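You operate a simulated robot arm through the tools that you are given. There is no shell and no other tool.

You run a simulated two-armed robot. Do the job below in one go: nothing can be reset, and whatever is moved stays where it is left.

Task
Put the blue jug in the sink bowl. Fetch the 16 mm pipe clips box from the top shelf of the three-shelf rack and set it on the shelf under the charging bench. Stack the card box labelled "Primer" from the top of the board stack on top of the card box that says "Bonder". Stack the valve motor that says "R-41" from the site board shelf on top of the valve motor labelled "R-52". Put two of the short grey pots from the clear end of the power bench on the black mat. Any order will do. Set down upright: blue jug, pipe clips box.
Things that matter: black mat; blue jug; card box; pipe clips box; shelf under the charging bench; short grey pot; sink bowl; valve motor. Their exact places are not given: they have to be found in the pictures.

The check looks at the end state, three seconds after you hand in, the way a careful person would. Anything else that was tipped, shoved, dropped, spilled or broken makes it a failure.

Robot
Two 6-joint arms with two-finger grippers on one trunk, on a base that drives. Base frame: it is fixed to the floor where the robot stands at the start and does not move with it; the origin is under the middle of the robot, x ahead of it, y to its left, z up. Units: m, rad, N and s.
The left shoulder is at the start at [0.06, 0.143, 0.85], the right one opposite. With the tool pointing down near the work surface each hand reaches from about 0.1 to 0.68 m from the robot's upright axis, wherever it stands, measured 20 degrees to its own side. Places, roughly: black mat [6.6, 0, 0.8]; blue jug [-2, -1, 1]; card box [5.75, 2.5, 0.75]; pipe clips box [-1.25, 0.5, 1.25]; shelf under the charging bench [2.2, -0.6, 0.4]; short grey pot [6.75, 4.5, 0.75]; sink bowl [-1.6, -1, 0.7]; valve motor [7.25, 1.5, 1]. Payload 2.45 kg a hand.
The tool frame of a hand sits at the grasp point between the pads (the TCP): z along the fingers, y along the line on which they close. The tips reach 0.026 m beyond it. Largest opening 0.096 m; the body of the gripper starts 0.069 m behind the TCP.
Orientation is that of the tool frame in the base frame, as a unit quaternion [w, x, y, z]. With the fingers straight down and closing along the base's y, the tool's x points along the base's -x, its y along +y and its z along -z.

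Tools
- The arms move only by the tool jog_arm. It takes "left_deltas", "right_deltas" or both (then of equal length, played together; a hand with none holds still); each is a list of rows, each a list of 3 entries, a list of its own where there are three numbers: the shift along the tool's x, y, z in m, then the turn, a rotation vector about the tool's x, y, z in rad, then the finger opening in m, from 0 to 0.096. In form: [[[dx, dy, dz], [rx, ry, rz], claw], ...]. A call has 1 to 20 rows; each row shifts and turns the commanded pose from where the row before left it, along the tool's axes as they then stand. Each row takes 0.2 s and may step no farther than 0.05 m and 0.15 rad from the row before; otherwise, or with a gripper value out of range, the whole call is refused. Where a pose cannot be reached the arm comes as near as it can. A force on the tool above 40 N (or 10 N above the force at the start of the call, whichever is more), or a blocked arm, ends the call early, and 0.2 s more pass. Each finger halts on what it meets, pressing with about 27 N; the grip force reading is that of the motor and also rises with nothing between the fingers. The clock runs only during rows and for 0.2 s after the last one: add rows that do not move to give the fingers time. It gives the time, the measured TCP pose, the force on the tool (base axes), the opening and the grip force at its end, in the units of the frame above (readings bear some noise), with the torque about the TCP (base axes, N m) and any sound that the robot's microphone picked up.
- Cameras (640 x 400 px; columns grow to the right, rows downward): "scene" is now at [0.1473, -0.0106, 1.4765]; the picture's right is [-0.13, -0.99, 0.00], its down [-0.56, 0.08, -0.82] and it looks along [0.81, -0.11, -0.57] (base axes); focal length 263 px, centre (320, 200). "left" rides on the left gripper at [0.082, -0.003, -0.098] in its tool frame; the picture's right is [0.04, 1.00, 0.00], its down [-0.73, 0.03, -0.68] and it looks along [-0.68, 0.03, 0.73] (tool axes); focal length 256 px, centre (320, 200). "right" rides on the right gripper at [0.081, 0.003, -0.098] in its tool frame; the picture's right is [-0.04, 1.00, 0.00], its down [-0.73, -0.03, -0.68] and it looks along [-0.68, -0.03, 0.73] (tool axes); focal length 256 px, centre (320, 200).
- grab_frame(camera): a new picture of that camera. The clock stands still meanwhile.
- move_column(by): slides the trunk up (or, below 0, down) by that many m; the arms and the scene camera ride with it, the base frame stays. It gives what a move gives, with no picture.
- roll_base(legs): drives the robot by 1 to 6 legs, each [ahead, turn to the left] in m and rad, along the robot's own axes; the way and the turn of a leg run together, so that a leg with both is an arc; at most 1.5 m and 3.142 rad a leg. The arms and the cameras ride along, it lands a little off, and it stops where it bumps. It gives what a move gives.
- head_to(pan, tilt): turns the head with the scene camera to pan (to the left, within 1.501 rad either way) and tilt (down, from -0.506 to 1.204), counted from straight ahead of the robot. It gives what a move gives.
- probe_pixels(camera, pixels): there is no depth. For up to 12 entries [column, row, z] of the newest picture of that camera ("zoom" is the newest enlarged one), the place [x, y] in the base frame at which the ray of that pixel passes the height z, good to about 0.003 m. The clock stands still meanwhile.
- zoom(camera, box): a new picture of the part [left, top, right, bottom] of that camera's present view, enlarged. The clock stands still meanwhile.
- close_job(): hands the job in; it is judged then, once.

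Open the grippers and draw the arms clear of the work before you hand the job in, unless the task says otherwise.

The tools are called as name(argument=value, ...) on one line, values as JSON. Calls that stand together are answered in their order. jog_arm: Moves the arms, as the interface text tells. Its arguments: {"type":"object","properties":{"left_deltas":{"type":"array"},"right_deltas":{"type":"array"}},"required":[]} The other tools are called the same way: move_column (by) slides the trunk up or down; roll_base (legs) drives the base; head_to (pan, tilt) turns the head that bears the scene camera; grab_frame (camera) takes a picture; probe_pixels (camera, pixels) gives the place at which the rays of pixels pass given heights; zoom (camera, box) takes an enlarged picture of a part of a camera's view; close_job () hands the job in.

At the start:

```text
clock: 0.0
left_tcp_pos: [0.4145, 0.1417, 1.182]
left_tcp_rot: [0.0, -0.004, 1.0, -0.001]
left_ft_force: [0.1, 0.1, 0.1]
left_moment: [-0.04, 0.0, -0.04]
left_finger_gap: 0.0961
left_gripper_force: 0.1
right_tcp_pos: [0.4151, -0.1397, 1.1688]
right_tcp_rot: [0.0, -0.003, 1.0, 0.0]
right_ft_force: [-0.9, -0.7, -0.1]
right_moment: [-0.01, -0.01, -0.01]
right_finger_gap: 0.096
right_gripper_force: 0.0
trunk travel left (down, up): [-0.475, 0.115]
robot x, y, heading: [0.0013, 0.0004, -0.003]
head pan, tilt: [-0.133, 0.606]
```

scene: 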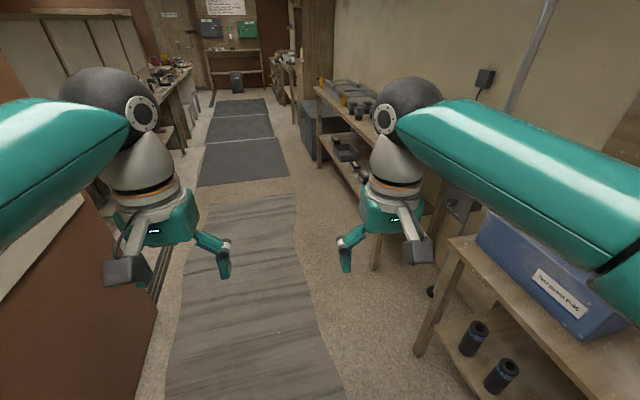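
right: 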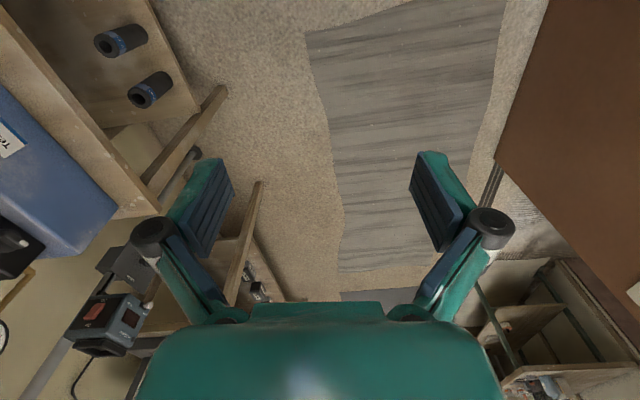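
left: 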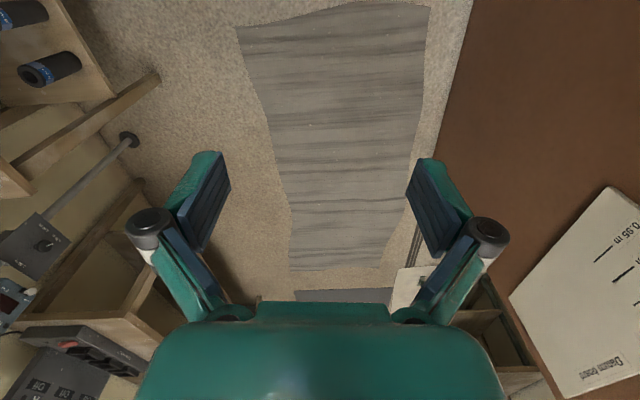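

The scene picture shows a corridor ahead with benches on both sides; nothing of the task is clearly identified yet. I turn the head to look around, first to the left.

head_to(pan=1.3, tilt=0.4)

grab_frame(camera="scene")

head_to(pan=-1.3, tilt=0.4)

grab_frame(camera="scene")

```text
clock: 1.6
left_tcp_pos: [0.4141, 0.1432, 1.184]
left_tcp_rot: [0.0, -0.002, 1.0, -0.001]
left_ft_force: [-0.2, 0.4, 0.2]
left_moment: [-0.01, 0.0, -0.01]
left_finger_gap: 0.0961
left_gripper_force: 0.0
right_tcp_pos: [0.4145, -0.1404, 1.1684]
right_tcp_rot: [0.0, -0.003, 1.0, 0.001]
right_ft_force: [0.4, 0.0, -0.2]
right_moment: [0.01, -0.02, 0.02]
right_finger_gap: 0.096
right_gripper_force: 0.1
trunk travel left (down, up): [-0.475, 0.115]
robot x, y, heading: [-0.0013, 0.004, 0.004]
head pan, tilt: [1.3, 0.4]
```

```text
taken
```

scene: 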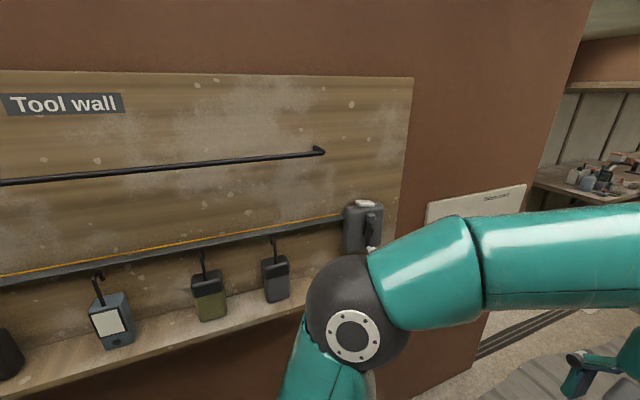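

```text
clock: 3.9
left_tcp_pos: [0.4154, 0.1411, 1.1828]
left_tcp_rot: [0.0, -0.003, 1.0, -0.001]
left_ft_force: [-0.7, 0.3, 0.5]
left_moment: [0.03, -0.03, -0.01]
left_finger_gap: 0.096
left_gripper_force: 0.1
right_tcp_pos: [0.4162, -0.1407, 1.1687]
right_tcp_rot: [0.0, -0.002, 1.0, 0.0]
right_ft_force: [0.2, -0.1, -0.9]
right_moment: [0.04, 0.01, -0.03]
right_finger_gap: 0.096
right_gripper_force: 0.0
trunk travel left (down, up): [-0.475, 0.115]
robot x, y, heading: [-0.0, 0.0024, -0.004]
head pan, tilt: [-1.3, 0.4]
```

```text
taken
```

scene: 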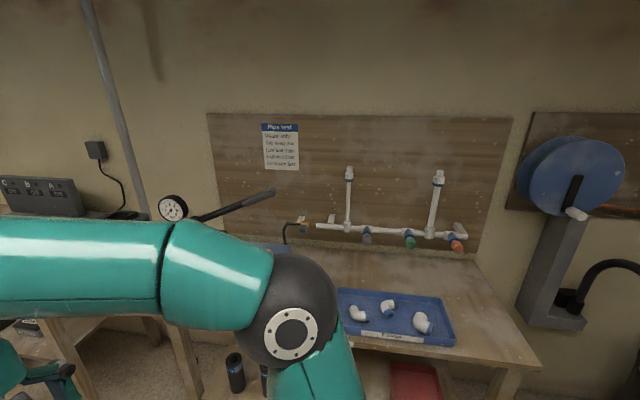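

The right-hand view shows a pipe test bench (front corner near pixel (540,365)); the tool wall is on the left. I measure how near the bench is before turning around.

probe_pixels(camera="scene", pixels=[[540, 365, 0.75], [340, 345, 0.75], [450, 340, 0.78], [320, 225, 1.0], [565, 320, 1.0]])

head_to(pan=1.5, tilt=0.7)

grab_frame(camera="scene")

```text
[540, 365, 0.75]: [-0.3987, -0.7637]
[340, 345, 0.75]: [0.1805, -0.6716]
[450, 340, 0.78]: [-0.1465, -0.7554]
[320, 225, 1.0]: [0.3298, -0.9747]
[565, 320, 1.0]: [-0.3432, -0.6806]
```

```text
clock: 6.3
left_tcp_pos: [0.4156, 0.1411, 1.1829]
left_tcp_rot: [0.0, -0.003, 1.0, -0.001]
left_ft_force: [0.3, -0.1, 0.0]
left_moment: [0.0, 0.0, -0.03]
left_finger_gap: 0.0961
left_gripper_force: 0.0
right_tcp_pos: [0.4153, -0.1418, 1.1686]
right_tcp_rot: [0.0, -0.003, 1.0, 0.0]
right_ft_force: [-0.1, -0.4, -0.1]
right_moment: [0.02, 0.0, 0.02]
right_finger_gap: 0.0961
right_gripper_force: 0.0
trunk travel left (down, up): [-0.475, 0.115]
robot x, y, heading: [-0.0015, -0.001, 0.003]
head pan, tilt: [1.499, 0.7]
```

```text
taken
```

scene: 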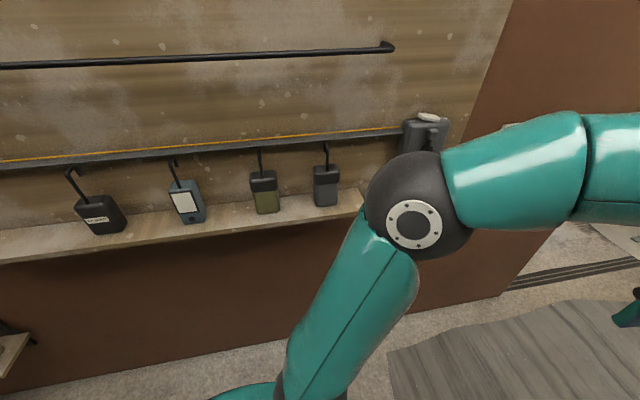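

The tool wall's skirting meets the floor near (370,340) in this view. I probe that and the ledge edge to know clearance on the left side.

probe_pixels(camera="scene", pixels=[[440, 322, 0.0], [200, 378, 0.0], [200, 235, 0.85], [200, 235, 0.75], [300, 220, 0.85]])

head_to(pan=0.0, tilt=0.3)

grab_frame(camera="scene")

```text
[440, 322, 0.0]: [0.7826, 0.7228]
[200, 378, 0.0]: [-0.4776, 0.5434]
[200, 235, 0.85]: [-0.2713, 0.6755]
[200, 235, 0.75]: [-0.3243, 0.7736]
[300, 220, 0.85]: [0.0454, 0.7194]
```

```text
clock: 8.0
left_tcp_pos: [0.4158, 0.1424, 1.1837]
left_tcp_rot: [0.0, -0.002, 1.0, -0.001]
left_ft_force: [-0.4, 0.0, -0.2]
left_moment: [0.04, -0.04, -0.01]
left_finger_gap: 0.0962
left_gripper_force: 0.1
right_tcp_pos: [0.4158, -0.1405, 1.1689]
right_tcp_rot: [0.0, -0.002, 1.0, 0.0]
right_ft_force: [0.1, 0.6, 0.8]
right_moment: [0.0, 0.01, -0.01]
right_finger_gap: 0.0961
right_gripper_force: 0.0
trunk travel left (down, up): [-0.475, 0.115]
robot x, y, heading: [-0.0005, -0.001, -0.001]
head pan, tilt: [0.0, 0.3]
```

```text
taken
```

scene: 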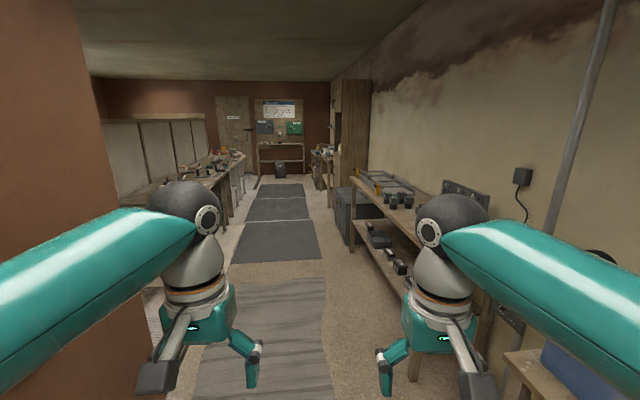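

The wall plane on the left looks about 0.6–0.7 m away, so before turning I draw both hands back toward the trunk to shrink the swept radius.

jog_arm(left_deltas=[[[0.03, 0, 0], [0, 0, 0], 0.096], [[0.03, 0, 0], [0, 0, 0], 0.096], [[0.03, 0, 0], [0, 0, 0], 0.096], [[0.03, 0, 0], [0, 0, 0], 0.096]], right_deltas=[[[0.03, 0, 0], [0, 0, 0], 0.096], [[0.03, 0, 0], [0, 0, 0], 0.096], [[0.03, 0, 0], [0, 0, 0], 0.096], [[0.03, 0, 0], [0, 0, 0], 0.096]])

grab_frame(camera="scene")

```text
clock: 8.9
left_tcp_pos: [0.2927, 0.1413, 1.1865]
left_tcp_rot: [0.0, -0.003, 1.0, -0.001]
left_ft_force: [-0.4, -0.5, 0.4]
left_moment: [-0.01, -0.04, -0.01]
left_finger_gap: 0.096
left_gripper_force: 0.1
right_tcp_pos: [0.2943, -0.1402, 1.1702]
right_tcp_rot: [-0.001, -0.002, 1.0, 0.0]
right_ft_force: [-1.1, -0.2, -0.3]
right_moment: [-0.01, -0.03, -0.02]
right_finger_gap: 0.0957
right_gripper_force: 0.1
trunk travel left (down, up): [-0.475, 0.115]
robot x, y, heading: [-0.0006, 0.0027, -0.003]
head pan, tilt: [0.0, 0.3]
```

```text
taken
```

scene: 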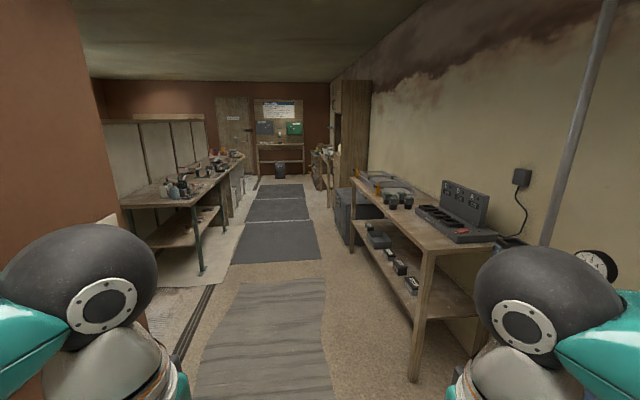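

Now the view is clearer (the charging bench with its lower shelf is at right, around (420,280)). I turn left by a quarter and look at what is there before completing the turn.

roll_base(legs=[[0, 1.57]])

head_to(pan=0.9, tilt=0.4)

grab_frame(camera="scene")

```text
clock: 13.7
left_tcp_pos: [-0.1444, 0.2966, 1.1851]
left_tcp_rot: [-0.001, 0.712, -0.702, 0.001]
left_ft_force: [-0.6, 0.5, 0.5]
left_moment: [0.0, -0.01, 0.02]
left_finger_gap: 0.0959
left_gripper_force: 0.0
right_tcp_pos: [0.1377, 0.3005, 1.1676]
right_tcp_rot: [0.0, 0.711, -0.703, 0.0]
right_ft_force: [0.4, -0.2, 0.1]
right_moment: [-0.02, 0.0, 0.01]
right_finger_gap: 0.0961
right_gripper_force: 0.1
trunk travel left (down, up): [-0.475, 0.115]
robot x, y, heading: [0.0404, 0.005, 1.577]
head pan, tilt: [0.0, 0.3]
```

```text
clock: 14.9
left_tcp_pos: [-0.1425, 0.2977, 1.1857]
left_tcp_rot: [-0.001, 0.711, -0.703, 0.0]
left_ft_force: [-1.0, 0.6, -0.4]
left_moment: [-0.03, 0.0, 0.0]
left_finger_gap: 0.096
left_gripper_force: 0.0
right_tcp_pos: [0.1382, 0.3002, 1.1689]
right_tcp_rot: [0.0, 0.711, -0.703, 0.0]
right_ft_force: [-0.8, 0.1, 0.2]
right_moment: [-0.02, 0.0, 0.02]
right_finger_gap: 0.096
right_gripper_force: 0.0
trunk travel left (down, up): [-0.475, 0.115]
robot x, y, heading: [0.0384, 0.0065, 1.578]
head pan, tilt: [0.901, 0.4]
```

```text
taken
```

scene: 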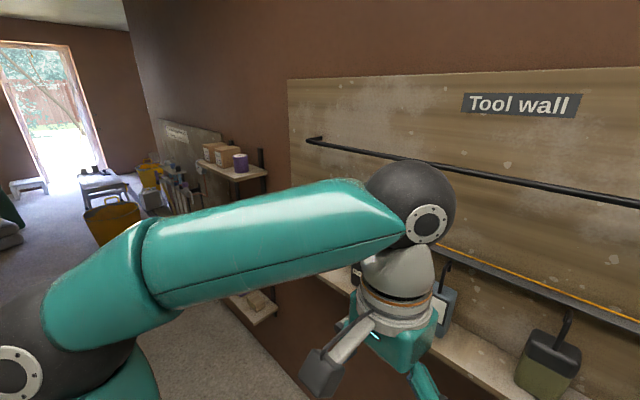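

The small rack with boxes and a purple cup appears at (230,170), along the same wall further back. I complete the turn.

roll_base(legs=[[0, 1.57]])

head_to(pan=0.0, tilt=0.35)

grab_frame(camera="scene")

head_to(pan=0.6, tilt=0.35)

grab_frame(camera="scene")

head_to(pan=-0.6, tilt=0.35)

grab_frame(camera="scene")

```text
clock: 19.6
left_tcp_pos: [-0.258, -0.1773, 1.1849]
left_tcp_rot: [-0.001, 1.0, 0.006, 0.001]
left_ft_force: [-0.8, -0.5, 0.4]
left_moment: [-0.01, -0.01, -0.01]
left_finger_gap: 0.096
left_gripper_force: 0.1
right_tcp_pos: [-0.2618, 0.1039, 1.1695]
right_tcp_rot: [0.0, 1.0, 0.006, 0.001]
right_ft_force: [0.1, -0.8, 0.0]
right_moment: [0.03, -0.02, -0.01]
right_finger_gap: 0.0963
right_gripper_force: 0.1
trunk travel left (down, up): [-0.475, 0.115]
robot x, y, heading: [0.0337, 0.0434, 3.142]
head pan, tilt: [0.901, 0.4]
```

```text
clock: 20.8
left_tcp_pos: [-0.2578, -0.1781, 1.1852]
left_tcp_rot: [-0.001, 1.0, 0.005, 0.0]
left_ft_force: [-0.3, -0.3, -0.5]
left_moment: [-0.01, -0.02, 0.01]
left_finger_gap: 0.0958
left_gripper_force: 0.1
right_tcp_pos: [-0.261, 0.1045, 1.1706]
right_tcp_rot: [0.0, 1.0, 0.006, 0.0]
right_ft_force: [0.6, 0.3, 0.7]
right_moment: [-0.01, -0.04, 0.02]
right_finger_gap: 0.0961
right_gripper_force: 0.1
trunk travel left (down, up): [-0.475, 0.115]
robot x, y, heading: [0.0353, 0.0411, 3.136]
head pan, tilt: [0.0, 0.351]
```

```text
taken
```

scene: 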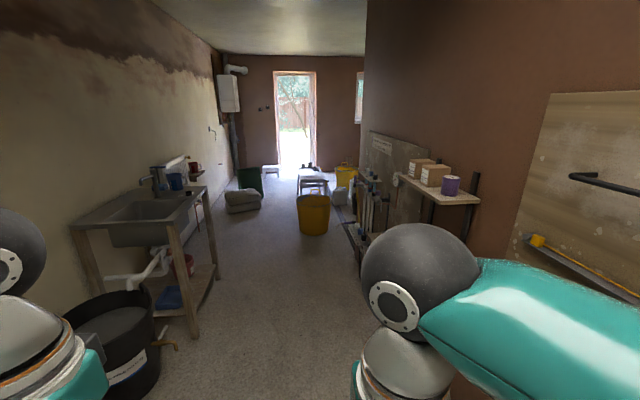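

```text
clock: 21.8
left_tcp_pos: [-0.2557, -0.1766, 1.1857]
left_tcp_rot: [-0.001, 1.0, 0.005, 0.001]
left_ft_force: [-0.2, 0.0, 0.1]
left_moment: [0.01, -0.02, 0.05]
left_finger_gap: 0.0963
left_gripper_force: 0.1
right_tcp_pos: [-0.2608, 0.1043, 1.1692]
right_tcp_rot: [0.001, 1.0, 0.007, 0.0]
right_ft_force: [0.0, 0.2, 0.6]
right_moment: [-0.01, -0.01, -0.02]
right_finger_gap: 0.096
right_gripper_force: 0.1
trunk travel left (down, up): [-0.475, 0.115]
robot x, y, heading: [0.0344, 0.0425, 3.144]
head pan, tilt: [0.6, 0.351]
```

```text
taken
```

scene: 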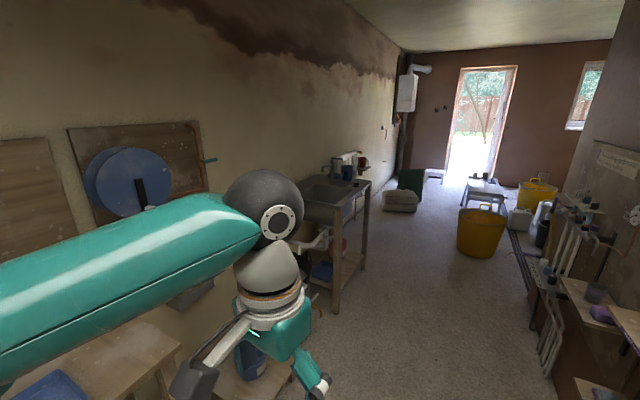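

```text
clock: 23.2
left_tcp_pos: [-0.2577, -0.1781, 1.1859]
left_tcp_rot: [0.0, 1.0, 0.005, 0.0]
left_ft_force: [0.0, -0.2, -0.5]
left_moment: [-0.01, 0.01, -0.01]
left_finger_gap: 0.0959
left_gripper_force: 0.1
right_tcp_pos: [-0.2621, 0.1044, 1.1695]
right_tcp_rot: [-0.001, 1.0, 0.006, 0.0]
right_ft_force: [0.2, -0.4, -0.2]
right_moment: [0.01, -0.01, 0.01]
right_finger_gap: 0.0961
right_gripper_force: 0.1
trunk travel left (down, up): [-0.475, 0.115]
robot x, y, heading: [0.0349, 0.0456, 3.142]
head pan, tilt: [-0.6, 0.351]
```

```text
taken
```

scene: 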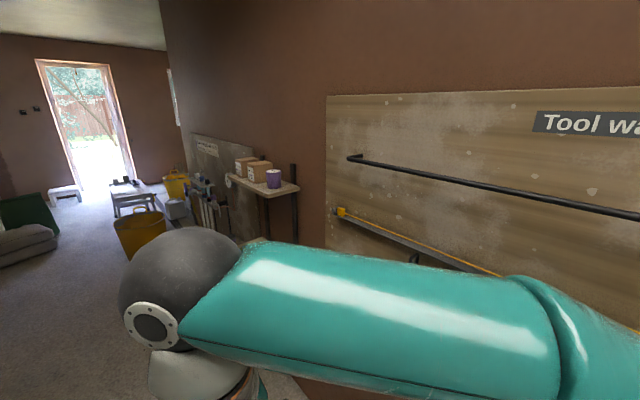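

The sink bench with a blue jug lies at left (pan 0 picture around (160,190)), the rack with two card boxes and a purple cup at right (430,175). I zoom on each.

zoom(camera="scene", box=[180, 120, 340, 220])

head_to(pan=0.0, tilt=0.35)

zoom(camera="scene", box=[60, 130, 260, 255])

zoom(camera="scene", box=[340, 130, 500, 230])

```text
4.00 times, centred on (260, 170) of scene
```

zoom: 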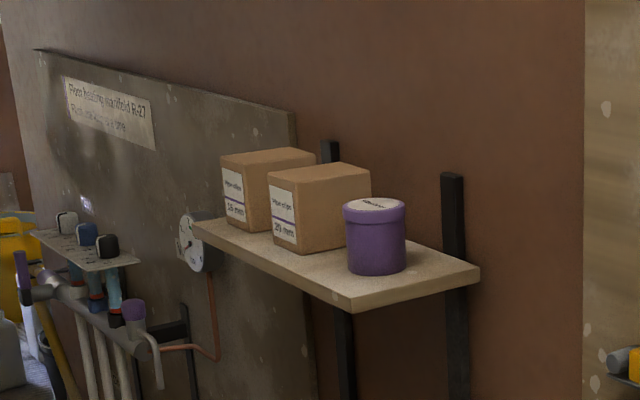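

```text
clock: 24.2
left_tcp_pos: [-0.2577, -0.1774, 1.1853]
left_tcp_rot: [-0.001, 1.0, 0.005, 0.001]
left_ft_force: [0.0, -0.1, 0.3]
left_moment: [-0.01, 0.0, -0.03]
left_finger_gap: 0.0957
left_gripper_force: 0.0
right_tcp_pos: [-0.2625, 0.1045, 1.1692]
right_tcp_rot: [0.0, 1.0, 0.007, 0.0]
right_ft_force: [-0.5, 0.2, -0.5]
right_moment: [0.0, -0.02, 0.02]
right_finger_gap: 0.0959
right_gripper_force: 0.1
trunk travel left (down, up): [-0.475, 0.115]
robot x, y, heading: [0.0321, 0.0437, 3.145]
head pan, tilt: [0.0, 0.351]
```

```text
3.20 times, centred on (160, 192) of scene
```

zoom: 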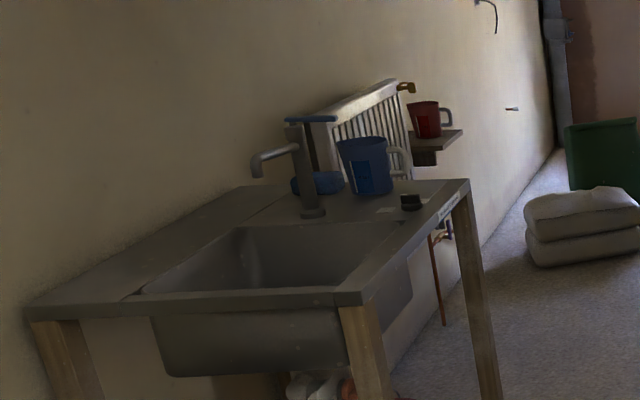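

```text
4.00 times, centred on (420, 180) of scene
```

zoom: 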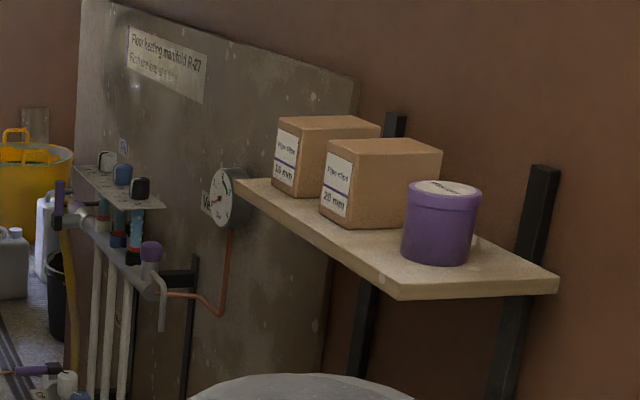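

The far box in the zoom reads "16 mm" (bounding about (272..380,115..200)), the nearer one "20 mm"; the blue jug stands on the sink deck behind the tap. I probe the rack points now, then the sink points.

probe_pixels(camera="zoom", pixels=[[272, 187, 1.2], [295, 196, 1.2], [320, 212, 1.2], [346, 228, 1.2], [400, 290, 1.2], [556, 280, 1.2], [235, 183, 1.2], [439, 265, 1.2], [274, 117, 1.3], [298, 128, 1.3], [380, 122, 1.3]])

probe_pixels(camera="scene", pixels=[[72, 226, 0.9], [170, 222, 0.9], [205, 187, 0.9], [175, 189, 0.9], [190, 340, 0.0], [218, 280, 0.0], [315, 235, 0.0], [140, 395, 0.0], [155, 318, 0.4]])

```text
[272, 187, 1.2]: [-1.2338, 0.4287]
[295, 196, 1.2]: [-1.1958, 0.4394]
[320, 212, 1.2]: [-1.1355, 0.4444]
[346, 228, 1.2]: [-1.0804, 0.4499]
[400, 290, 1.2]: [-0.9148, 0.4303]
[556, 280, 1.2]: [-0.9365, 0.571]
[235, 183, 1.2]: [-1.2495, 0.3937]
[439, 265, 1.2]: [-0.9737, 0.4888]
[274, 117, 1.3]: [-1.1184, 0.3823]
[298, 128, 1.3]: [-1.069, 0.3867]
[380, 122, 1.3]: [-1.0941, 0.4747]
```

```text
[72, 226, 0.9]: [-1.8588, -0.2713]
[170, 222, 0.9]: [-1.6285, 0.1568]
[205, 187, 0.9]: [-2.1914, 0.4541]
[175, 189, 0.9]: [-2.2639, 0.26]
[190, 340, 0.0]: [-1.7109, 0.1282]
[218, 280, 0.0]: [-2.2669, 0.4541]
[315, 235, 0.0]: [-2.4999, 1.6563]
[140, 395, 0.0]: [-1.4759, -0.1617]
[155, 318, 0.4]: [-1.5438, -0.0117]
```

The scene probes used the older panned picture, so I grab a fresh one at pan 0 and probe the sink again.

grab_frame(camera="scene")

probe_pixels(camera="scene", pixels=[[72, 226, 0.9], [170, 222, 0.9], [205, 187, 0.9], [175, 189, 0.9], [190, 340, 0.0], [218, 280, 0.0], [315, 235, 0.0], [140, 395, 0.0], [155, 318, 0.4], [110, 300, 0.0]])

```text
taken
```

scene: 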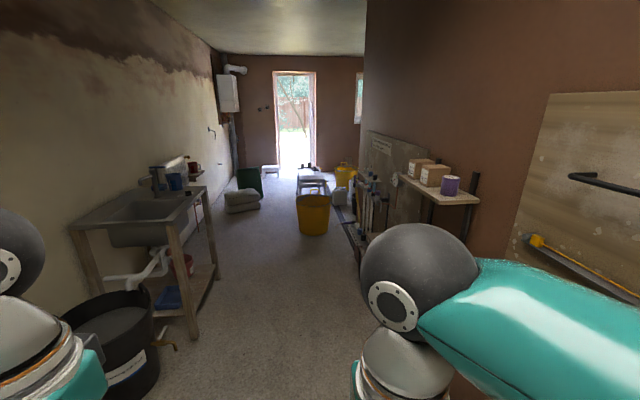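

```text
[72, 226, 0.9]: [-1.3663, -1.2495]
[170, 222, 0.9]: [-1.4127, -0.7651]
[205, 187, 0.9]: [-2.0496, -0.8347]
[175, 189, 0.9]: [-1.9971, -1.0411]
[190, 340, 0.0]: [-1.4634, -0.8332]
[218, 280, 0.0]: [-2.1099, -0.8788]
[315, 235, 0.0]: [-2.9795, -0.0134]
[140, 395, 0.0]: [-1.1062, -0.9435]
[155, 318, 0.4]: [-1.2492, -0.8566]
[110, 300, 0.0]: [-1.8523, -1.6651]
```

The sink bench front edge is at y≈-0.8, from x≈-1.45 to -2.1. I probe the barrel, its tap and the manifold to plan a clear drive path.

probe_pixels(camera="scene", pixels=[[158, 380, 0.1], [178, 348, 0.3], [135, 292, 0.4], [155, 340, 0.3], [362, 262, 0.0], [355, 240, 0.0], [352, 215, 0.3], [365, 215, 0.6], [300, 232, 0.0], [330, 232, 0.0]])

zoom(camera="scene", box=[290, 150, 450, 290])

```text
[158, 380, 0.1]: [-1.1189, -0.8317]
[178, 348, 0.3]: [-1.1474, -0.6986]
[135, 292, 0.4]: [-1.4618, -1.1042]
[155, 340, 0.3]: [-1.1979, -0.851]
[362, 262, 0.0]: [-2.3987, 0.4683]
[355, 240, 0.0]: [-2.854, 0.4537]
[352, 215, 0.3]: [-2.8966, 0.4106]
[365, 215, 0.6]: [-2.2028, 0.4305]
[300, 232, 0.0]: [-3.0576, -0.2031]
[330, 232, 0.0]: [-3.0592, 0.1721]
```

```text
2.86 times, centred on (370, 220) of scene
```

zoom: 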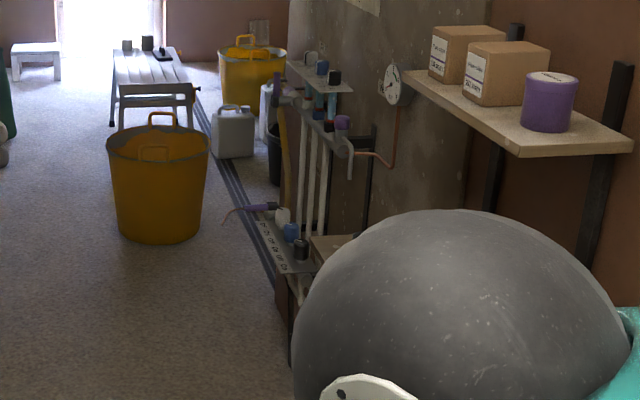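

The way is clear: barrel tap at about (-1.15,-0.70), manifold at y>0.4. I turn slightly left and drive toward the sink in two legs.

roll_base(legs=[[0, 0.22], [1.4, 0], [0.45, 0]])

head_to(pan=0.9, tilt=0.5)

grab_frame(camera="scene")

```text
clock: 34.5
left_tcp_pos: [-2.005, -0.6379, 1.1849]
left_tcp_rot: [-0.001, 0.994, 0.113, 0.0]
left_ft_force: [0.6, 0.2, 0.7]
left_moment: [-0.01, -0.02, -0.01]
left_finger_gap: 0.0959
left_gripper_force: 0.0
right_tcp_pos: [-2.0687, -0.3629, 1.1686]
right_tcp_rot: [-0.001, 0.994, 0.113, 0.001]
right_ft_force: [-1.3, -0.4, -0.7]
right_moment: [0.0, 0.01, 0.01]
right_finger_gap: 0.0959
right_gripper_force: 0.1
trunk travel left (down, up): [-0.475, 0.115]
robot x, y, heading: [-1.7687, -0.3546, -2.926]
head pan, tilt: [0.0, 0.351]
```

```text
clock: 35.7
left_tcp_pos: [-2.0042, -0.6373, 1.1869]
left_tcp_rot: [-0.002, 0.994, 0.113, 0.0]
left_ft_force: [-0.6, 1.0, -0.9]
left_moment: [0.0, 0.0, 0.05]
left_finger_gap: 0.0961
left_gripper_force: 0.3
right_tcp_pos: [-2.0688, -0.3628, 1.1706]
right_tcp_rot: [0.0, 0.994, 0.113, 0.001]
right_ft_force: [0.1, 0.3, 0.1]
right_moment: [0.03, 0.0, 0.02]
right_finger_gap: 0.096
right_gripper_force: 0.1
trunk travel left (down, up): [-0.475, 0.115]
robot x, y, heading: [-1.7684, -0.3594, -2.927]
head pan, tilt: [0.901, 0.499]
```

```text
taken
```

scene: 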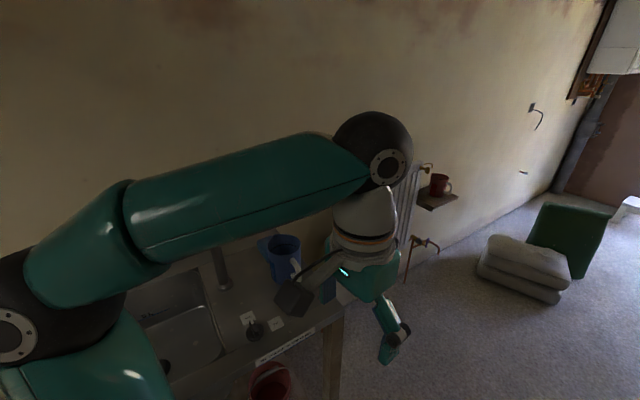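

I'm at (-1.77,-0.36). The hands stay within 0.4 m radius, so turning left to face the sink is clear of the sink edge at y≈-0.8.

roll_base(legs=[[0, 1.35]])

head_to(pan=0.0, tilt=0.7)

grab_frame(camera="scene")

grab_frame(camera="right")

grab_frame(camera="left")

```text
clock: 39.9
left_tcp_pos: [-1.5517, -0.6606, 1.1854]
left_tcp_rot: [0.0, 0.709, 0.706, -0.001]
left_ft_force: [-0.2, -0.1, -0.8]
left_moment: [0.01, -0.03, -0.01]
left_finger_gap: 0.0962
left_gripper_force: 0.0
right_tcp_pos: [-1.8333, -0.6598, 1.1706]
right_tcp_rot: [0.0, 0.707, 0.707, 0.0]
right_ft_force: [0.2, 0.1, -0.3]
right_moment: [0.02, 0.03, -0.01]
right_finger_gap: 0.0959
right_gripper_force: 0.1
trunk travel left (down, up): [-0.475, 0.115]
robot x, y, heading: [-1.8005, -0.3609, -1.594]
head pan, tilt: [0.901, 0.499]
```

```text
clock: 41.0
left_tcp_pos: [-1.5527, -0.66, 1.1871]
left_tcp_rot: [-0.001, 0.709, 0.706, -0.001]
left_ft_force: [0.1, -0.3, 0.4]
left_moment: [-0.04, 0.01, 0.0]
left_finger_gap: 0.0962
left_gripper_force: 0.0
right_tcp_pos: [-1.8337, -0.6599, 1.171]
right_tcp_rot: [0.0, 0.709, 0.706, 0.001]
right_ft_force: [0.0, 0.4, -0.6]
right_moment: [0.0, 0.0, 0.03]
right_finger_gap: 0.0959
right_gripper_force: 0.0
trunk travel left (down, up): [-0.475, 0.115]
robot x, y, heading: [-1.8016, -0.3651, -1.589]
head pan, tilt: [0.0, 0.7]
```

```text
taken
```

scene: 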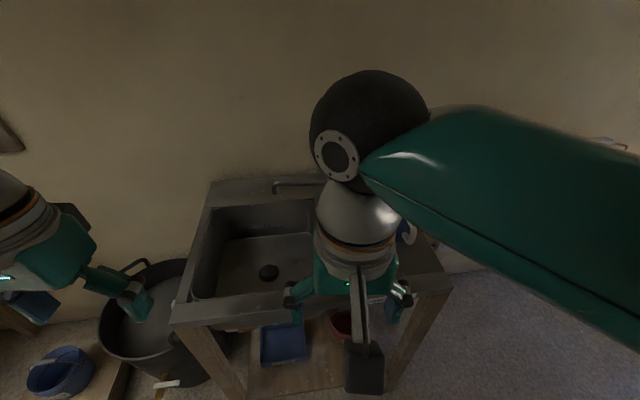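

```text
taken
```

right: 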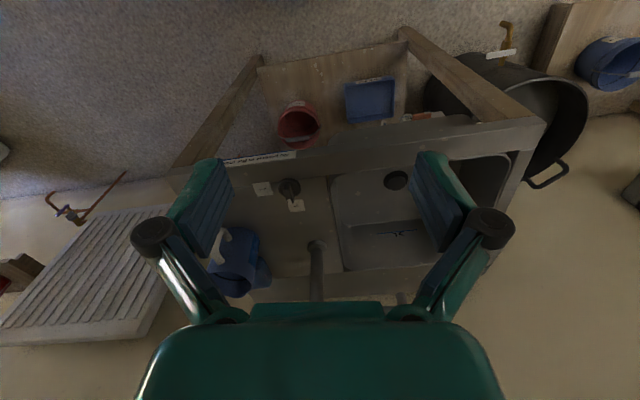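

```text
taken
```

left: 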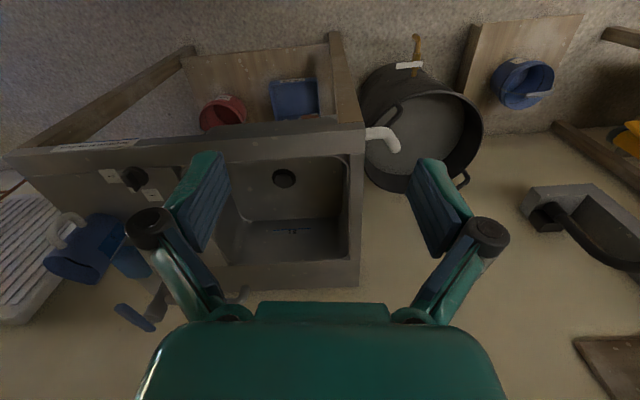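

The right-hand picture (upside down: bottom is farther) shows the blue jug near (238,262), the bowl around (400,220). I zoom on the jug in both hand cameras.

zoom(camera="right", box=[160, 160, 340, 310])

zoom(camera="left", box=[20, 150, 200, 310])

probe_pixels(camera="right", pixels=[[238, 290, 0.87], [238, 265, 0.95], [330, 180, 0.87], [340, 268, 0.87], [535, 125, 0.87], [310, 245, 1.0], [225, 160, 0.87]])

probe_pixels(camera="left", pixels=[[80, 245, 0.95], [230, 150, 0.87], [360, 285, 0.87], [10, 155, 0.87], [365, 125, 0.87]])

```text
2.67 times, centred on (250, 235) of right
```

zoom: 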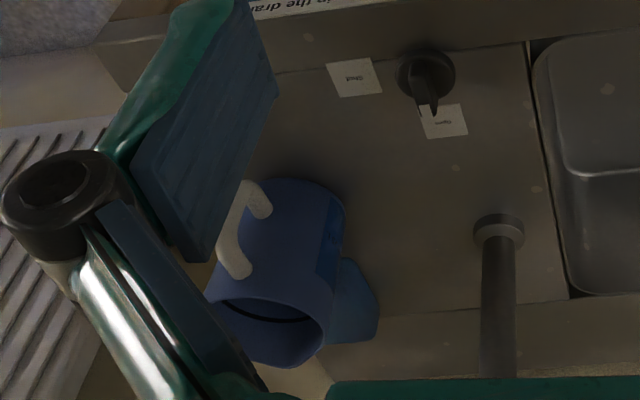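

```text
2.50 times, centred on (110, 230) of left
```

zoom: 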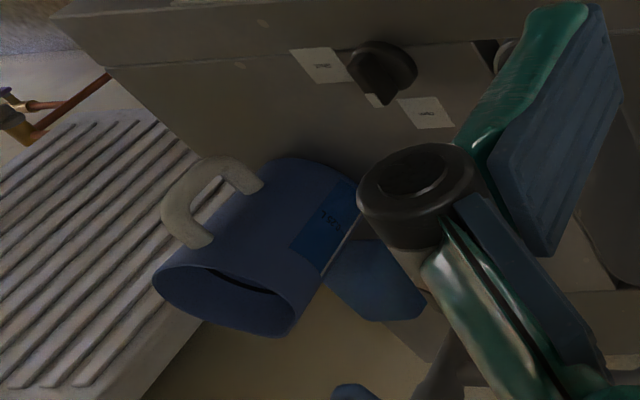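

```text
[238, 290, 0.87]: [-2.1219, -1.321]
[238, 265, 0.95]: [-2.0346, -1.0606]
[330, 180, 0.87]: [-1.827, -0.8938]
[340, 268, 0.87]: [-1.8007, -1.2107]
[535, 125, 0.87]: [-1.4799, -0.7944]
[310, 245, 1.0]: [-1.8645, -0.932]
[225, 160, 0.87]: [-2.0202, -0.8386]
```

```text
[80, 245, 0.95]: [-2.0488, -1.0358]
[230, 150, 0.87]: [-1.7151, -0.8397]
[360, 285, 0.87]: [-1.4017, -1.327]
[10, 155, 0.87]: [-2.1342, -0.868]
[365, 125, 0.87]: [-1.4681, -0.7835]
```

I triangulate the jug's rim using both hand pictures, by probing the rim centre and edges at several heights.

probe_pixels(camera="right", pixels=[[229.3, 280, 0.95], [229.3, 280, 1.0], [229.3, 280, 1.05], [208, 273, 1.0], [251, 285, 1.0], [241, 296, 1.0], [224, 226, 0.95], [222, 262, 0.98], [260, 240, 0.87]])

probe_pixels(camera="left", pixels=[[73.2, 269.2, 0.95], [73.2, 269.2, 1.0], [73.2, 269.2, 1.05], [44, 263, 1.0], [100, 276, 1.0], [88, 284, 1.0], [80, 225, 0.95], [55, 228, 0.98], [110, 215, 0.87]])

```text
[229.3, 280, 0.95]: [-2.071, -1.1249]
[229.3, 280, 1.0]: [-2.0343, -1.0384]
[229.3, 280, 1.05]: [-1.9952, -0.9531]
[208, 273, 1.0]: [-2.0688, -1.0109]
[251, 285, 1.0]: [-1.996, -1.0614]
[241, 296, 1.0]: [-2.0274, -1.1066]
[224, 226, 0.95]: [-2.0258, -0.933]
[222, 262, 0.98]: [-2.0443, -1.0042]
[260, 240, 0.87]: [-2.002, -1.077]
```

```text
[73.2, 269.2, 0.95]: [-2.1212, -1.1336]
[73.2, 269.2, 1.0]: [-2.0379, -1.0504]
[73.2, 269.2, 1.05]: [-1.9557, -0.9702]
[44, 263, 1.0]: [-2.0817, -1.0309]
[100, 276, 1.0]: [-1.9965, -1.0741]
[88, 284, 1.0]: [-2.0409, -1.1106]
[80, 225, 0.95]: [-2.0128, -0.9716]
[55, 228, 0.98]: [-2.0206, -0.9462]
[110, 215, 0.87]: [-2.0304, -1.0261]
```

Rim triangulates to centre ≈(-2.036,-1.045), z≈1.0, diameter ≈0.09, with the handle facing the robot. It is ~0.71 m away, so I must come closer; I look straight down to see how much room the base has.

head_to(pan=0.0, tilt=1.2)

grab_frame(camera="scene")

probe_pixels(camera="scene", pixels=[[320, 380, 0.0], [320, 380, 0.3], [320, 100, 0.87], [200, 150, 0.87], [440, 150, 0.87]])

probe_pixels(camera="left", pixels=[[132, 264, 0.95], [132, 264, 0.9], [120, 250, 0.87], [150, 270, 0.9]])

probe_pixels(camera="right", pixels=[[265, 272, 0.95], [265, 272, 0.9], [258, 256, 0.87], [272, 282, 0.9]])

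```text
clock: 42.0
left_tcp_pos: [-1.5528, -0.6606, 1.1861]
left_tcp_rot: [-0.001, 0.709, 0.705, 0.0]
left_ft_force: [-0.1, -0.3, -0.6]
left_moment: [0.01, -0.04, -0.04]
left_finger_gap: 0.0961
left_gripper_force: 0.0
right_tcp_pos: [-1.8332, -0.6598, 1.1703]
right_tcp_rot: [0.0, 0.708, 0.706, 0.0]
right_ft_force: [-0.8, -0.5, -0.7]
right_moment: [0.02, 0.02, 0.0]
right_finger_gap: 0.0961
right_gripper_force: 0.0
trunk travel left (down, up): [-0.475, 0.115]
robot x, y, heading: [-1.8005, -0.3654, -1.589]
head pan, tilt: [0.0, 1.201]
```

```text
taken
```

scene: 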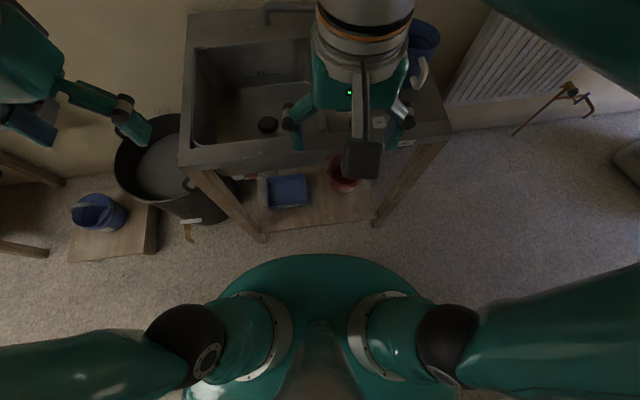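

```text
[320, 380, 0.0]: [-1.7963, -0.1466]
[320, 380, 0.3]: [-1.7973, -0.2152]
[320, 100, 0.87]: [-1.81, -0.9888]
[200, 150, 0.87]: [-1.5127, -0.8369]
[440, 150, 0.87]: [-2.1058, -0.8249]
```

```text
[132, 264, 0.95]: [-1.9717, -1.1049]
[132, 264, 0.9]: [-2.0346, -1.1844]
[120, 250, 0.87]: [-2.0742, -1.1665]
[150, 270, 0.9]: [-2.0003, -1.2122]
```

```text
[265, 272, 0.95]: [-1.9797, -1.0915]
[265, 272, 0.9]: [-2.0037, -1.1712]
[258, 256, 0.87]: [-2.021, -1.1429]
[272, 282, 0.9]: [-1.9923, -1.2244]
```

The torso front clears the bench by roughly 0.2 m. I roll 0.12 m ahead and look again with the right-hand camera.

roll_base(legs=[[0.12, 0]])

grab_frame(camera="right")

grab_frame(camera="scene")

```text
clock: 43.2
left_tcp_pos: [-1.554, -0.7861, 1.186]
left_tcp_rot: [-0.002, 0.708, 0.706, -0.001]
left_ft_force: [-0.5, -0.1, 0.1]
left_moment: [0.03, 0.0, -0.02]
left_finger_gap: 0.0962
left_gripper_force: 0.1
right_tcp_pos: [-1.8356, -0.7858, 1.1699]
right_tcp_rot: [0.0, 0.708, 0.706, 0.0]
right_ft_force: [0.3, -0.3, 0.4]
right_moment: [0.04, 0.0, -0.01]
right_finger_gap: 0.096
right_gripper_force: 0.0
trunk travel left (down, up): [-0.475, 0.115]
robot x, y, heading: [-1.8009, -0.4854, -1.592]
head pan, tilt: [0.0, 1.201]
```

```text
taken
```

right: 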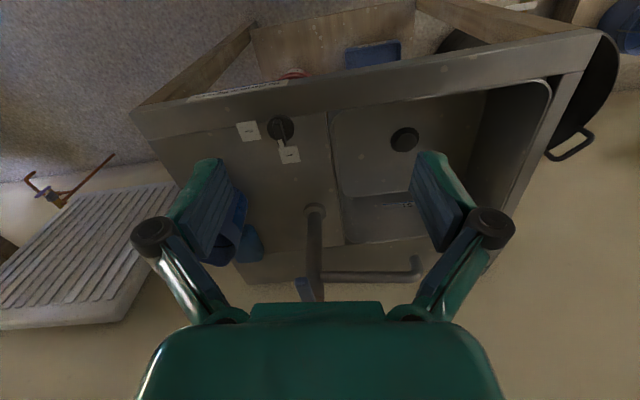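

```text
taken
```

scene: 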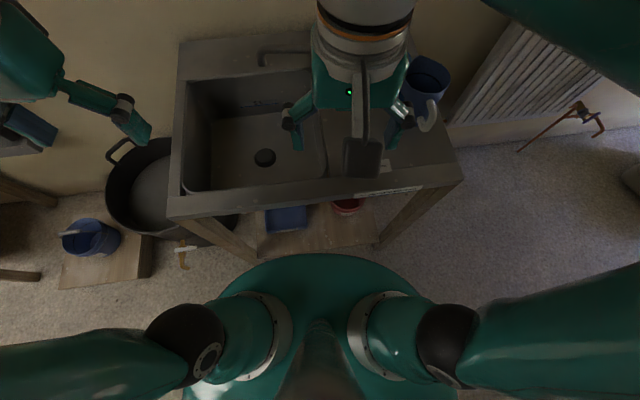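

The jug is now hidden behind the right finger at (225,230). I shift the right hand sideways toward the jug side (tool -y) to get a clear look from above.

jog_arm(right_deltas=[[[0, -0.04, 0], [0, 0, 0], 0.096], [[0, -0.04, 0], [0, 0, 0], 0.096], [[0, -0.04, 0], [0, 0, 0], 0.096], [[0, -0.04, 0], [0, 0, 0], 0.096]])

grab_frame(camera="right")

grab_frame(camera="scene")

```text
clock: 44.2
left_tcp_pos: [-1.5551, -0.7842, 1.1873]
left_tcp_rot: [0.0, 0.709, 0.705, 0.0]
left_ft_force: [-0.3, -0.9, -0.3]
left_moment: [-0.03, -0.02, -0.01]
left_finger_gap: 0.0962
left_gripper_force: 0.0
right_tcp_pos: [-1.9953, -0.7807, 1.1705]
right_tcp_rot: [0.0, 0.709, 0.706, -0.001]
right_ft_force: [0.1, -0.1, -0.7]
right_moment: [-0.02, -0.02, 0.0]
right_finger_gap: 0.0962
right_gripper_force: 0.1
trunk travel left (down, up): [-0.475, 0.115]
robot x, y, heading: [-1.8038, -0.4881, -1.592]
head pan, tilt: [0.0, 1.201]
```

```text
taken
```

right: 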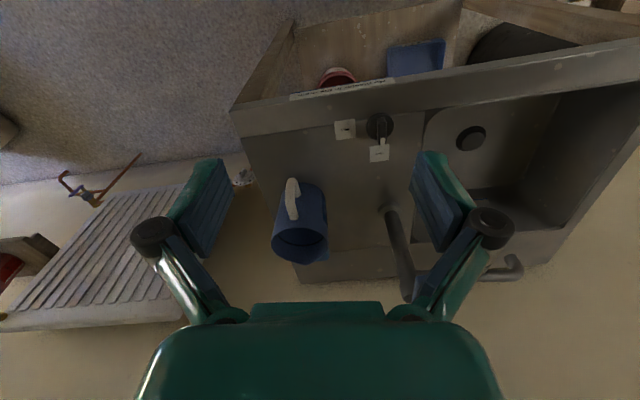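

```text
taken
```

scene: 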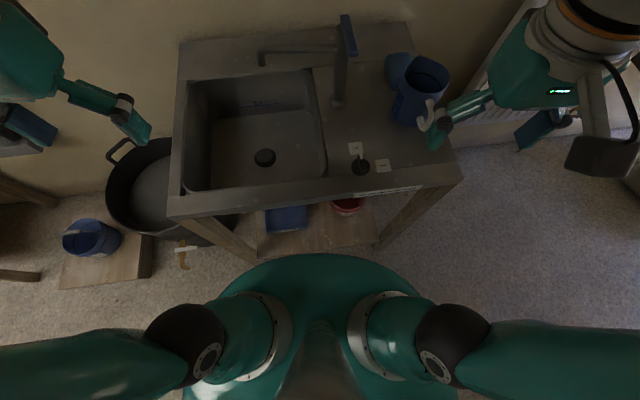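

Now both pictures show the jug plainly: scene rim near (427,76), with a light-blue lump behind it at (398,68); right camera rim near (302,243), handle at (291,198). I zoom in on both for exact edges.

zoom(camera="scene", box=[360, 30, 480, 150])

zoom(camera="right", box=[230, 160, 370, 290])

```text
3.33 times, centred on (420, 90) of scene
```

zoom: 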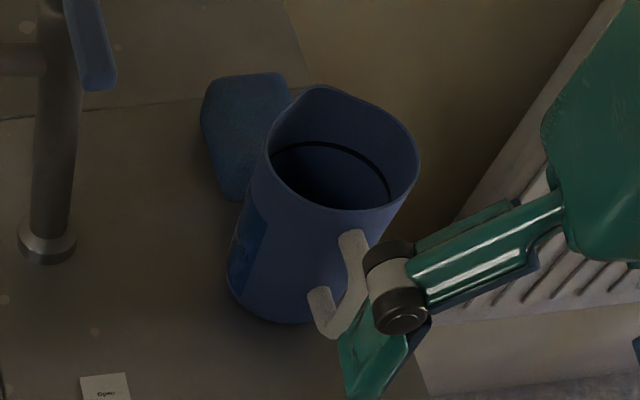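

```text
3.08 times, centred on (300, 225) of right
```

zoom: 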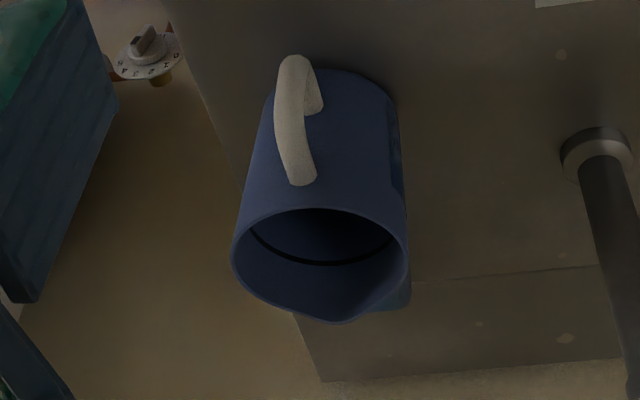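

I probe the rim edges in both pictures at candidate heights to pin down rim height, centre and diameter, plus the tap.

probe_pixels(camera="scene", pixels=[[427.2, 74.4, 0.98], [427.2, 74.4, 1.0], [427.2, 74.4, 1.02], [404.4, 75, 1.0], [450, 79.5, 1.0], [426, 93, 1.0], [398, 68, 0.9], [421, 123, 0.92], [338, 103, 0.87], [346, 20, 1.1], [262, 60, 1.05]])

probe_pixels(camera="right", pixels=[[300, 245.1, 0.98], [300, 245.1, 1.0], [300, 245.1, 1.02], [271.4, 245, 1.0], [328.6, 247.7, 1.0], [300, 227.6, 1.0], [405, 290, 1.1], [510, 270, 1.05], [390, 210, 0.87], [292, 183, 0.95], [292, 215, 0.98]])

```text
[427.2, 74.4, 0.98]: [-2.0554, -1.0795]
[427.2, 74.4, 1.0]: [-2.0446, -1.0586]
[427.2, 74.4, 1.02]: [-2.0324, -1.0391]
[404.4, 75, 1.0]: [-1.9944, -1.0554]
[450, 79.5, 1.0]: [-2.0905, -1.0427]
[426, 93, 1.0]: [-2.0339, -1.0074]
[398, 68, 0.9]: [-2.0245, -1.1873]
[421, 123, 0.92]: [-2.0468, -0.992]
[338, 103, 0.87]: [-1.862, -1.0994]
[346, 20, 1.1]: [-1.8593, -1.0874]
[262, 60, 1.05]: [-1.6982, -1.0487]
```

```text
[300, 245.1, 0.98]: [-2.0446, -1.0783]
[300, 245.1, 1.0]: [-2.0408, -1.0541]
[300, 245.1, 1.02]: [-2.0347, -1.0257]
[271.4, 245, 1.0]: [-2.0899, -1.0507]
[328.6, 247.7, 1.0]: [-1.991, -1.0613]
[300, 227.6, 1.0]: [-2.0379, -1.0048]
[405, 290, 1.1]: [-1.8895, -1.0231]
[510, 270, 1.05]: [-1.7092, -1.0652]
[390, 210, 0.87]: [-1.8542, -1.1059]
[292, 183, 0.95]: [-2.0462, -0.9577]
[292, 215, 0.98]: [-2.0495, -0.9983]
```

Rim: centre ≈(-2.042,-1.056), z≈1.0, outer diameter ≈0.097 — too wide to span, so I will pinch the wall on its +x side (one finger inside). I move the right hand forward above that wall point, fingers at 0.05 m opening.

jog_arm(right_deltas=[[[-0.046, 0, 0], [0, 0, 0], 0.05], [[-0.046, 0, 0], [0, 0, 0], 0.05], [[-0.046, 0, 0], [0, 0, 0], 0.05], [[-0.046, 0, 0], [0, 0, 0], 0.05], [[-0.046, 0, 0], [0, 0, 0], 0.05], [[-0.045, 0, 0], [0, 0, 0], 0.05], [[0, 0, 0.04], [0, 0, 0], 0.05], [[0, 0, 0.04], [0, 0, 0], 0.05]])

grab_frame(camera="right")

grab_frame(camera="scene")

```text
clock: 46.0
left_tcp_pos: [-1.5539, -0.7852, 1.1855]
left_tcp_rot: [-0.002, 0.709, 0.705, 0.001]
left_ft_force: [-0.3, -0.4, -0.3]
left_moment: [0.0, 0.01, 0.01]
left_finger_gap: 0.096
left_gripper_force: 0.1
right_tcp_pos: [-1.9963, -1.0405, 1.0725]
right_tcp_rot: [0.001, 0.708, 0.706, 0.0]
right_ft_force: [-0.2, -0.7, 0.3]
right_moment: [0.02, 0.02, 0.01]
right_finger_gap: 0.0498
right_gripper_force: 0.1
right hand out of reach, approached as far as the arm can: row 6
trunk travel left (down, up): [-0.475, 0.115]
robot x, y, heading: [-1.8013, -0.4858, -1.59]
head pan, tilt: [0.0, 1.201]
```

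```text
taken
```

right: 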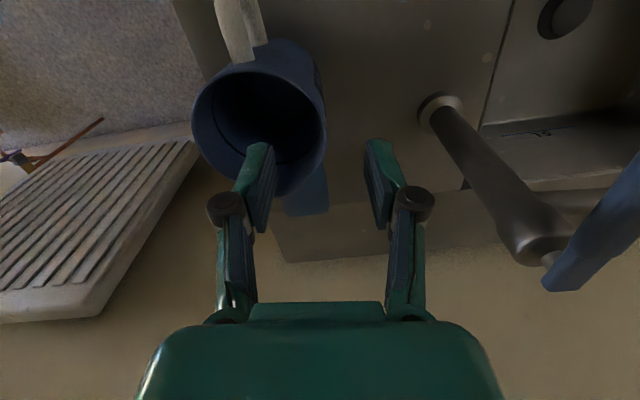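

```text
taken
```

scene: 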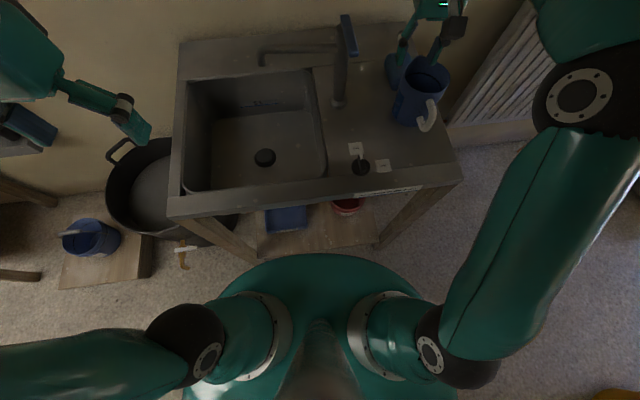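

The hand is over the +x wall (rim edge at (325,115), TCP projects to about (318,119)). I nudge +2 mm in tool y and descend so the pads straddle the wall 25–40 mm deep.

jog_arm(right_deltas=[[[0, 0.002, 0.03], [0, 0, 0], 0.05], [[0, 0, 0.03], [0, 0, 0], 0.05], [[0, 0, 0.027], [0, 0, 0], 0.05], [[0, 0, 0], [0, 0, 0], 0.05]])

grab_frame(camera="right")

zoom(camera="scene", box=[360, 0, 480, 120])

```text
clock: 47.0
left_tcp_pos: [-1.5543, -0.7843, 1.1866]
left_tcp_rot: [0.0, 0.709, 0.705, -0.001]
left_ft_force: [-0.1, 0.5, -0.1]
left_moment: [0.01, 0.03, 0.03]
left_finger_gap: 0.0961
left_gripper_force: 0.0
right_tcp_pos: [-1.9924, -1.0383, 0.9867]
right_tcp_rot: [0.0, 0.708, 0.706, 0.0]
right_ft_force: [-0.8, 0.4, 0.0]
right_moment: [0.0, -0.03, 0.01]
right_finger_gap: 0.0499
right_gripper_force: 0.1
trunk travel left (down, up): [-0.475, 0.115]
robot x, y, heading: [-1.8052, -0.4879, -1.595]
head pan, tilt: [0.0, 1.201]
```

```text
taken
```

right: 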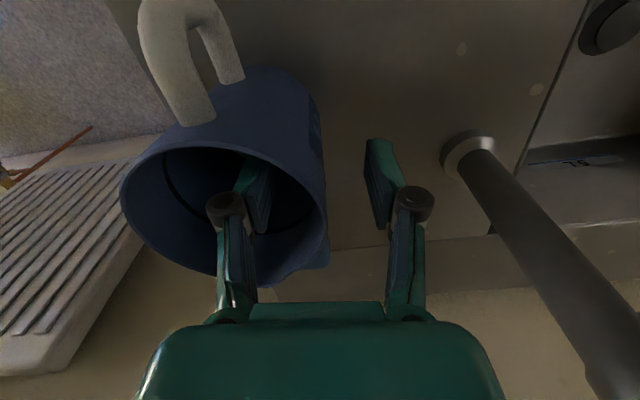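

```text
3.33 times, centred on (420, 60) of scene
```

zoom: 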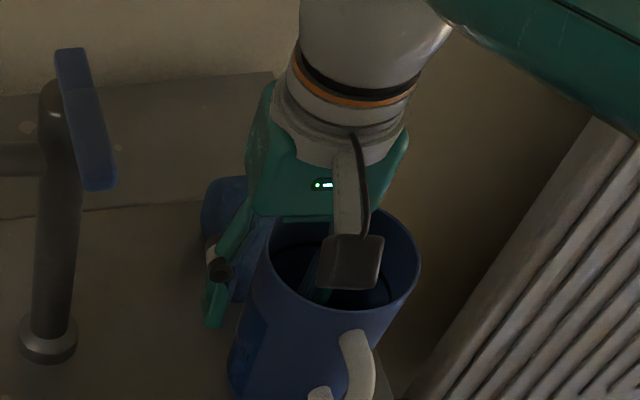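

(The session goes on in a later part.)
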